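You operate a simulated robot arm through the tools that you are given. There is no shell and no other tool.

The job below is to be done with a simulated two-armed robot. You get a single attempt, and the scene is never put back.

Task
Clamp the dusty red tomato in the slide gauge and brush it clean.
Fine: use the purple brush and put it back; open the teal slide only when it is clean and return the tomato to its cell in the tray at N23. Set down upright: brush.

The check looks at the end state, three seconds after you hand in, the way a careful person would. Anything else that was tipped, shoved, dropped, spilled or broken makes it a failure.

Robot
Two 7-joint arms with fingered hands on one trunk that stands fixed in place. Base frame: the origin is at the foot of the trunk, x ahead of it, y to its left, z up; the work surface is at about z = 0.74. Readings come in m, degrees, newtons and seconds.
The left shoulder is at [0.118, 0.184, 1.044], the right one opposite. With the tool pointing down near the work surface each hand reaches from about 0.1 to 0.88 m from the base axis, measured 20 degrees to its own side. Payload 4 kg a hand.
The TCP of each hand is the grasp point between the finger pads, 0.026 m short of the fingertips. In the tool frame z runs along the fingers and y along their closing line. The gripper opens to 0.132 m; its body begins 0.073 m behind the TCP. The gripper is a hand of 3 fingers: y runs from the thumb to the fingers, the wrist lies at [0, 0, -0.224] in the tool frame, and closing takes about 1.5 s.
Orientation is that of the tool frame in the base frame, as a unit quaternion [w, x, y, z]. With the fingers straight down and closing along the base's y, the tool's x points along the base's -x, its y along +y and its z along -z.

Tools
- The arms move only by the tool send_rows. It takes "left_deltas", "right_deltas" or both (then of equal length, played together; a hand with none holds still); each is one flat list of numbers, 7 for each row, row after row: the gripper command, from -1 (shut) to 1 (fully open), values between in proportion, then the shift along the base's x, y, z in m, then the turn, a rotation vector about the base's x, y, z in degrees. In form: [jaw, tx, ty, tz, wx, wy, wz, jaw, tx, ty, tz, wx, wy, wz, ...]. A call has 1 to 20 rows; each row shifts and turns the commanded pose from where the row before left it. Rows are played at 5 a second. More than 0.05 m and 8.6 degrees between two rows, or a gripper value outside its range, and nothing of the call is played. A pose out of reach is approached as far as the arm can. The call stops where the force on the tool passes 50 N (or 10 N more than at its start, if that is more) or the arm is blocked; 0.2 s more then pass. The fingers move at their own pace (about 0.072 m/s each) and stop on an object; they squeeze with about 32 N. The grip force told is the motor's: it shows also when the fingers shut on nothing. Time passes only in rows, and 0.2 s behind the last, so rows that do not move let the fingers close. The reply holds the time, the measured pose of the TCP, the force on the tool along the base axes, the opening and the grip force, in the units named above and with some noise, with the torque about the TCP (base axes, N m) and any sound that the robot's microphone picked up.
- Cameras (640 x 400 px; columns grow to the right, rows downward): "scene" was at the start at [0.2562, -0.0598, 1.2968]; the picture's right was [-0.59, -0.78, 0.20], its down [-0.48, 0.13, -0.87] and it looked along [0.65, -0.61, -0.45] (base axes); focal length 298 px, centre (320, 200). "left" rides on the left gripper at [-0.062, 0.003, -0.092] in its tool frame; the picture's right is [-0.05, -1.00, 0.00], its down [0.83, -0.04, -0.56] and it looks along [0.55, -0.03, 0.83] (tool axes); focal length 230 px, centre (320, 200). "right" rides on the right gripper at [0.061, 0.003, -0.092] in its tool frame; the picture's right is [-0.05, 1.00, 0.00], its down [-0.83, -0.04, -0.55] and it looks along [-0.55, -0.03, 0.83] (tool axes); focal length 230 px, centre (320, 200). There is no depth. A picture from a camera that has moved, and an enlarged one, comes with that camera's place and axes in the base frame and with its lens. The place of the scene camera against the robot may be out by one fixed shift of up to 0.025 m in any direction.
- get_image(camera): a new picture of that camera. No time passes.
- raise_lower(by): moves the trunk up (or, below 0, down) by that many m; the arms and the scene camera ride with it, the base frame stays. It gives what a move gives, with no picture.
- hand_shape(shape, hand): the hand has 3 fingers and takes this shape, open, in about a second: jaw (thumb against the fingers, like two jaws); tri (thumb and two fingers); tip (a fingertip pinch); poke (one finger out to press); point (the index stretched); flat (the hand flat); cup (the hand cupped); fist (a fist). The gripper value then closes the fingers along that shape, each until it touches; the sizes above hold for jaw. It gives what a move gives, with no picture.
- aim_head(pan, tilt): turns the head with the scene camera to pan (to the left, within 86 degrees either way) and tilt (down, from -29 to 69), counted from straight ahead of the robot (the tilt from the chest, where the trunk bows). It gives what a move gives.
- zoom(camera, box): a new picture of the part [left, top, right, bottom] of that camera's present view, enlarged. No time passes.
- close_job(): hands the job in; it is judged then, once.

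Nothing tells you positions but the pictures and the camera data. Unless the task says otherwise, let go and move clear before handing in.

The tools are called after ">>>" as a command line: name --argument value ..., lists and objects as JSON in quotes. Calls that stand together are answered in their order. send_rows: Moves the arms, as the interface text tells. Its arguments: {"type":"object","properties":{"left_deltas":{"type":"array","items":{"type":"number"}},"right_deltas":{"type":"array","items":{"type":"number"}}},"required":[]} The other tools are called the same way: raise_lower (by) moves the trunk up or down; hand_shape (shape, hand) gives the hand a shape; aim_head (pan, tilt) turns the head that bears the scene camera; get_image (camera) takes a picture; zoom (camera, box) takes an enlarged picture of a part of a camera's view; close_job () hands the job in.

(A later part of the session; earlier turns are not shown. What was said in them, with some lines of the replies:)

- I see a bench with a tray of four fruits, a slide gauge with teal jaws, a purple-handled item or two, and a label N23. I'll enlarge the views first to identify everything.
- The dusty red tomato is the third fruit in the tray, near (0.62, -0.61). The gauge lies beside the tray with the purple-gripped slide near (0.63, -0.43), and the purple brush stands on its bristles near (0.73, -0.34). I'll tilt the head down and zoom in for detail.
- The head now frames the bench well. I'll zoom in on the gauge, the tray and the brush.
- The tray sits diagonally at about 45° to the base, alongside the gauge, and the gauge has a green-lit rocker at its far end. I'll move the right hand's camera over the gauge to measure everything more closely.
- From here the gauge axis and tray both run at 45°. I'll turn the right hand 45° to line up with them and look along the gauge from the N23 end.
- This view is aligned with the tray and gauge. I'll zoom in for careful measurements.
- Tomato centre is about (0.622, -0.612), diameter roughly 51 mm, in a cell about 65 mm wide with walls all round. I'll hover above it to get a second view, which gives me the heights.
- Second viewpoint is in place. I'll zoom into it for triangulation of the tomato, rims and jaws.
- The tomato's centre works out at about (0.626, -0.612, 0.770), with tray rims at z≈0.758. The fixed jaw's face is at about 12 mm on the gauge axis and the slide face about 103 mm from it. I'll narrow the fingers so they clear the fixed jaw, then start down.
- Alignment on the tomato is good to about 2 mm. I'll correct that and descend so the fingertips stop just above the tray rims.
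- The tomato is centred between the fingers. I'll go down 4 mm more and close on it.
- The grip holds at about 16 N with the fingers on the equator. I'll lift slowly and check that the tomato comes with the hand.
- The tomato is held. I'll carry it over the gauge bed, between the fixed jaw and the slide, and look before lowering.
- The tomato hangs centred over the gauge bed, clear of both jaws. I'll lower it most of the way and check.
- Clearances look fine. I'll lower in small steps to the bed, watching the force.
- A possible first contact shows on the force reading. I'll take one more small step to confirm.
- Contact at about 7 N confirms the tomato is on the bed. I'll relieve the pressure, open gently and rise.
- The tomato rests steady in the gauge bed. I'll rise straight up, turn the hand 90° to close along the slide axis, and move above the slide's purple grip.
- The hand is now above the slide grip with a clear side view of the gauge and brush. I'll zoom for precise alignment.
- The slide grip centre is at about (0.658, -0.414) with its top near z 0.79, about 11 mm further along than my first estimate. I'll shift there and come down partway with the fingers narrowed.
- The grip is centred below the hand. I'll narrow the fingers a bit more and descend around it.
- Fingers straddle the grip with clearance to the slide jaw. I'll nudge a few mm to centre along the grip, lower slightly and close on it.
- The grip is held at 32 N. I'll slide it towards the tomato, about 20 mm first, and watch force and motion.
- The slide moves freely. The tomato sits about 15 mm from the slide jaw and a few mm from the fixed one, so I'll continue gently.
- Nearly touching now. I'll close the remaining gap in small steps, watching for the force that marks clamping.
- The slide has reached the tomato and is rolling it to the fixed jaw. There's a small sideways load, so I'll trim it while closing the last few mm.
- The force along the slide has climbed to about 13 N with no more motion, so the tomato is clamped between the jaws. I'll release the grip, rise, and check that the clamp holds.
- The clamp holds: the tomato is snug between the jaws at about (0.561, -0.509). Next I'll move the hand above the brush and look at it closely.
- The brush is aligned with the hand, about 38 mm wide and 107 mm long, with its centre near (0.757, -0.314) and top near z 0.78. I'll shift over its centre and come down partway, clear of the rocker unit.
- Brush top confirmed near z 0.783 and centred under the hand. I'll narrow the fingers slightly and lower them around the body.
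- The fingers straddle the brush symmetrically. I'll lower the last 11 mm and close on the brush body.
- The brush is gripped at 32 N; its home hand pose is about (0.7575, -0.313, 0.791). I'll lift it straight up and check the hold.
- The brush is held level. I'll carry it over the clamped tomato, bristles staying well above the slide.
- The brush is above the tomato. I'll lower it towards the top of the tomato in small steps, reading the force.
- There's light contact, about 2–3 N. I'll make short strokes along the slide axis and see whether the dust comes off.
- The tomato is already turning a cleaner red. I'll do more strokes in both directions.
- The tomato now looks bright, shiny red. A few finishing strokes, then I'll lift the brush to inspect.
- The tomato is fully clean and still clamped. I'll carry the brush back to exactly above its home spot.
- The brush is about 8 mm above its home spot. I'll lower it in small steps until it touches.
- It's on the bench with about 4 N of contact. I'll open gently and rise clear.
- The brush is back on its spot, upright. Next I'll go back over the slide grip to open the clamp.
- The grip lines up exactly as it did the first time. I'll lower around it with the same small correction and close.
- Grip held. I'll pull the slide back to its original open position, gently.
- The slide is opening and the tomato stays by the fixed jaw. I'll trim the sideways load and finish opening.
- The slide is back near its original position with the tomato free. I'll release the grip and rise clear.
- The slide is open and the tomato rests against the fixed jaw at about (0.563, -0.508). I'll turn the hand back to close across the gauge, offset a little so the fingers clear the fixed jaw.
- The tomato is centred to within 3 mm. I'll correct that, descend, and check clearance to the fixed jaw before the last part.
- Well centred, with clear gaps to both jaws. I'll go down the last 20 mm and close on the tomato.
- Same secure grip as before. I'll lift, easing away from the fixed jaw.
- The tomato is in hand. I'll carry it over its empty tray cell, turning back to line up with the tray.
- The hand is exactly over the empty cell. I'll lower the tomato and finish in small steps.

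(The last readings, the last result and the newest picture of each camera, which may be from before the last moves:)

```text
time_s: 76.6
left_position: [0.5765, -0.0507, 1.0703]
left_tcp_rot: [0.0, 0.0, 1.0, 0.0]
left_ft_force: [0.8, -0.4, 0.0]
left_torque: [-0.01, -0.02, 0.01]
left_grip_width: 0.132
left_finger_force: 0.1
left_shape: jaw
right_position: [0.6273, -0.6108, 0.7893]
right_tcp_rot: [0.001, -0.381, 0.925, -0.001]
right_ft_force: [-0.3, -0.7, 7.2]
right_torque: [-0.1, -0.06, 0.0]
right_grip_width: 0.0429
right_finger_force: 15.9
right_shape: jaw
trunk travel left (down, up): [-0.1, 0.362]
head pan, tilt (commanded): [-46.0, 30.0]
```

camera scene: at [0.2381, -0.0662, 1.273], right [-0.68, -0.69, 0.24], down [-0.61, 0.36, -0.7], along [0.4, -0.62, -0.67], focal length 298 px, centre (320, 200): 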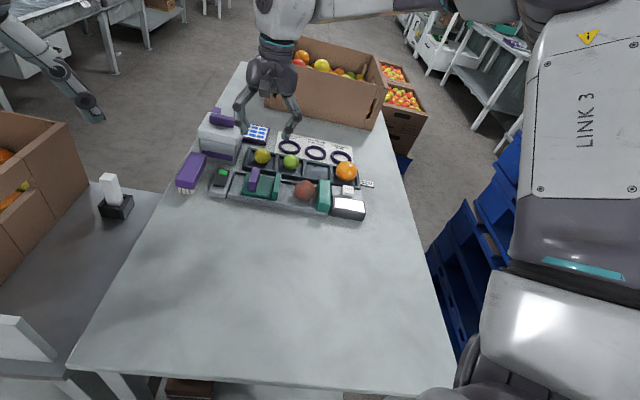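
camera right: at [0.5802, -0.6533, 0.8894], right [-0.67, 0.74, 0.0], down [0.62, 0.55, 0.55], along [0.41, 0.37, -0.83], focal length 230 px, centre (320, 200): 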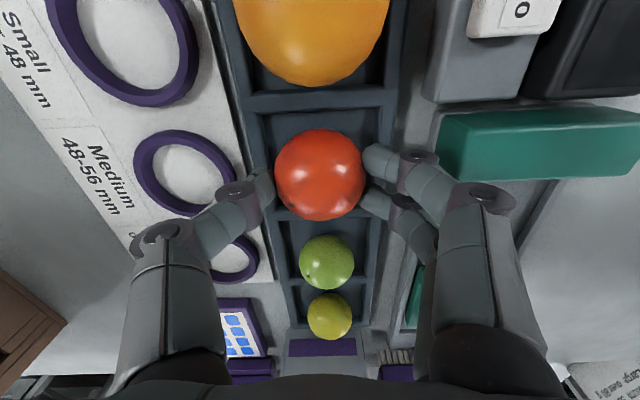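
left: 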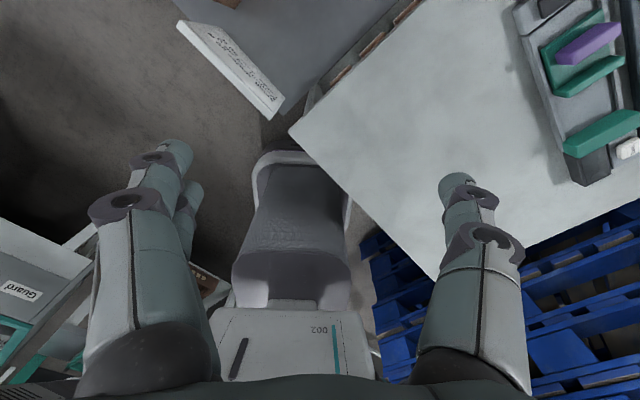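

The tomato has touched the cell floor. I'll relieve the pressure, open gently and rise.

>>> send_rows --right_deltas '[-0.42, 0, 0, 0.001, 0, 0, 0, -0.34, 0, 0, 0, 0, 0, 0, -0.28, 0, 0, 0, 0, 0, 0, -0.22, 0, 0, 0, 0, 0, 0, -0.15, 0, 0, 0, 0, 0, 0, 0, 0, 0, 0, 0, 0, 0, 0.12, 0, 0, 0, 0, 0, 0, 0.12, 0, 0, 0, 0, 0, 0, 0.12, 0, 0, 0.02, 0, 0, 0, 0.12, 0, 0, 0.04, 0, 0, 0, 0.12, 0, 0, 0.045, 0, 0, 0]'

>>> get_image --camera "right"

>>> zoom --camera "scene" --box '[240, 100, 400, 220]'

```text
time_s: 79.0
left_position: [0.576, -0.0508, 1.071]
left_tcp_rot: [0.0, 0.001, 1.0, 0.0]
left_ft_force: [-0.7, 0.0, -0.3]
left_torque: [0.01, -0.05, -0.01]
left_grip_width: 0.1319
left_finger_force: 0.1
left_shape: jaw
right_position: [0.6244, -0.6083, 0.8957]
right_tcp_rot: [0.0, -0.381, 0.924, 0.0]
right_ft_force: [0.2, 0.2, 0.2]
right_torque: [0.0, -0.04, -0.01]
right_grip_width: 0.0734
right_finger_force: 0.0
right_shape: jaw
trunk travel left (down, up): [-0.1, 0.362]
head pan, tilt (commanded): [-46.0, 30.0]
```

```text
taken
camera right: at [0.579, -0.6494, 0.9893], right [-0.67, 0.75, 0.0], down [0.62, 0.56, 0.55], along [0.41, 0.37, -0.83], focal length 230 px, centre (320, 200)
```

right: 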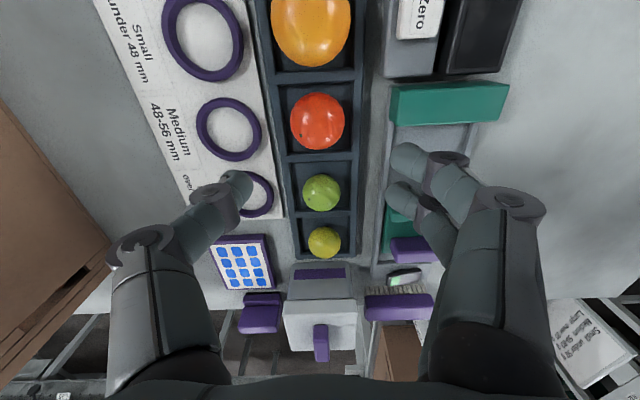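

```text
3.33 times, centred on (320, 160) of scene
camera zoom: at [0.2369, -0.0656, 1.2734], right [-0.68, -0.69, 0.23], down [-0.61, 0.36, -0.71], along [0.41, -0.62, -0.67], focal length 992 px, centre (320, 333)
```

zoom: 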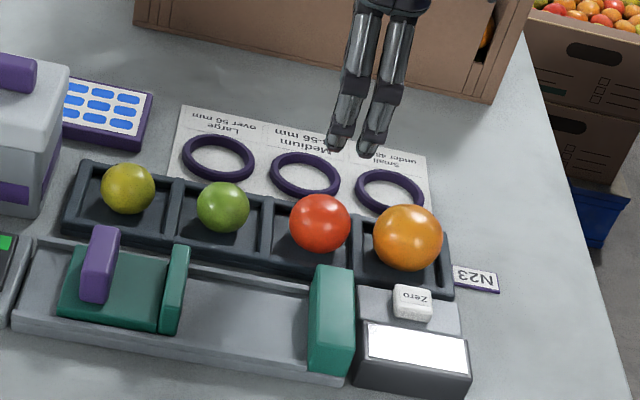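

The tomato is back in its cell, clean, and the slide is open. I'll move the hand up and away, then check the whole scene.

>>> send_rows --right_deltas '[0.12, 0, 0, 0.045, 0, 0, 0, 0.12, 0, 0, 0.045, 0, 0, 0, 0.12, 0, 0, 0.04, 0, 0, 0, 0.5, -0.04, 0.011, 0, 0, 0, -7.5, 1, -0.04, 0.011, 0, 0, 0, -7.5, 1, -0.04, 0.011, 0, 0, 0, -7.5, 1, -0.04, 0.011, 0, 0, 0, -7.5, 1, -0.04, 0.011, 0, 0, 0, -7.5, 1, 0, 0, 0, 0, 0, -7.5, 1, 0, 0, 0, 0, 0, 0]'

>>> get_image --camera "scene"

>>> zoom --camera "scene" --box '[280, 130, 380, 200]'

>>> zoom --camera "scene" --box '[160, 100, 300, 210]'

>>> get_image --camera "right"

```text
time_s: 81.2
left_position: [0.5776, -0.0508, 1.0709]
left_tcp_rot: [0.001, 0.0, 1.0, 0.0]
left_ft_force: [-0.6, 0.0, 0.1]
left_torque: [0.01, 0.01, 0.03]
left_grip_width: 0.1316
left_finger_force: 0.0
left_shape: jaw
right_position: [0.4248, -0.5551, 1.025]
right_tcp_rot: [-0.001, 0.003, 1.0, -0.001]
right_ft_force: [-0.4, 0.4, 0.0]
right_torque: [0.0, -0.04, 0.0]
right_grip_width: 0.1317
right_finger_force: 0.1
right_shape: jaw
trunk travel left (down, up): [-0.1, 0.362]
head pan, tilt (commanded): [-46.0, 30.0]
```

```text
taken
camera scene: at [0.2373, -0.0665, 1.2732], right [-0.68, -0.69, 0.23], down [-0.61, 0.36, -0.71], along [0.41, -0.62, -0.67], focal length 298 px, centre (320, 200)
```

scene: 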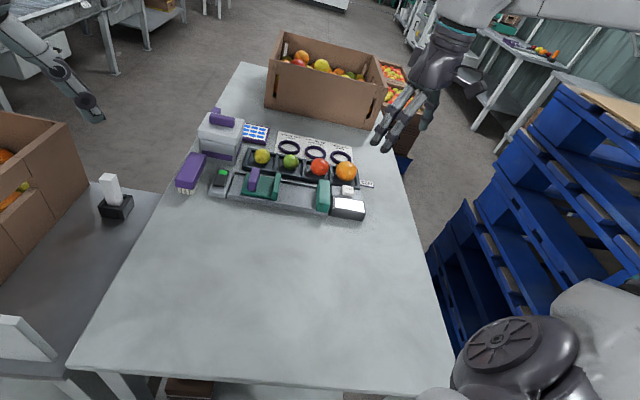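

```text
5.71 times, centred on (330, 165) of scene
camera zoom: at [0.2373, -0.0665, 1.2732], right [-0.68, -0.69, 0.23], down [-0.61, 0.36, -0.71], along [0.41, -0.62, -0.67], focal length 1701 px, centre (263, 400)
```

zoom: 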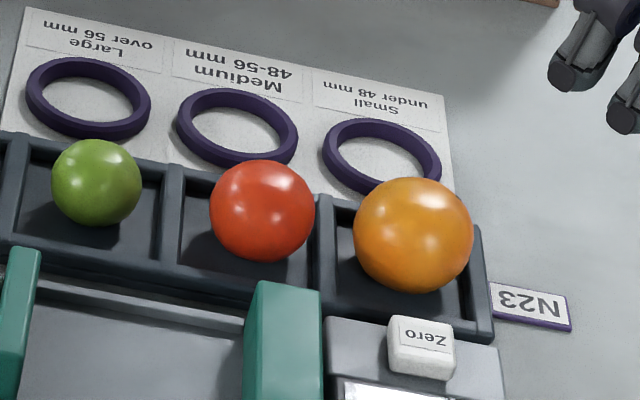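

```text
3.64 times, centred on (230, 155) of scene
camera zoom: at [0.2373, -0.0665, 1.2732], right [-0.68, -0.69, 0.23], down [-0.61, 0.36, -0.71], along [0.41, -0.62, -0.67], focal length 1083 px, centre (647, 364)
```

zoom: 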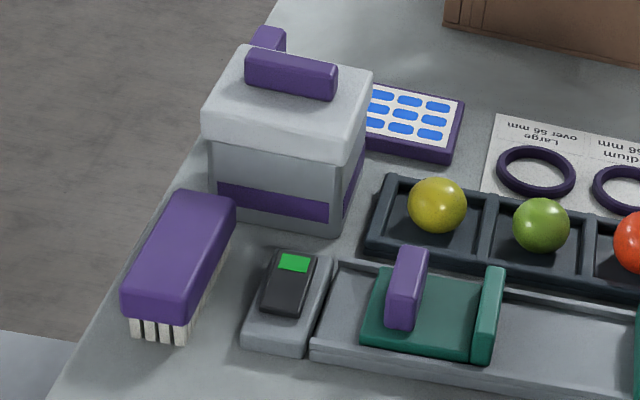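

```text
taken
camera right: at [0.3637, -0.5534, 1.1183], right [0.06, 1.0, 0.0], down [0.83, -0.05, 0.56], along [0.55, -0.03, -0.83], focal length 230 px, centre (320, 200)
```

right: 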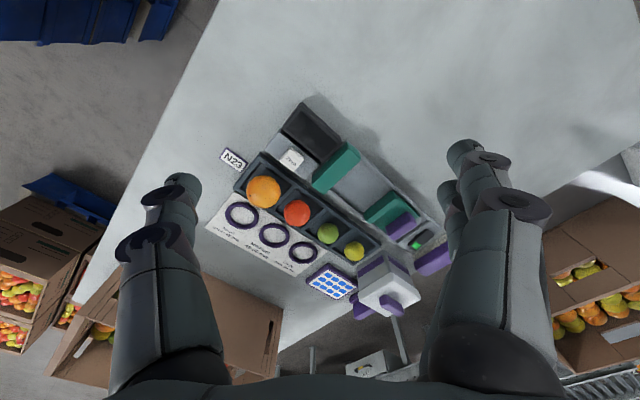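

Everything is in place: the clean tomato sits in its cell in the tray at N23, the teal slide is open, and the brush stands upright on its spot. Nothing else looks disturbed and both hands are clear, so I'm handing in.

>>> close_job

```text
The job is handed in.
```

The red tomato is brushed clean and back in its cell in the tray at N23, and I've handed the job in. I don't have the check's result.

- **Clamping:** I set the tomato in the gauge bed and closed the teal slide on it. It stayed clamped throughout the brushing.
- **Brushing:** I used the purple brush in light strokes until no dust showed in the pictures. It is back on its spot, standing upright on its bristles.
- **Opening:** I opened the teal slide only once the tomato looked clean, and left it at about its starting position.

In the last pictures nothing else looked tipped, moved or dropped. The right hand is empty and clear of the bench things; the left arm was not used.
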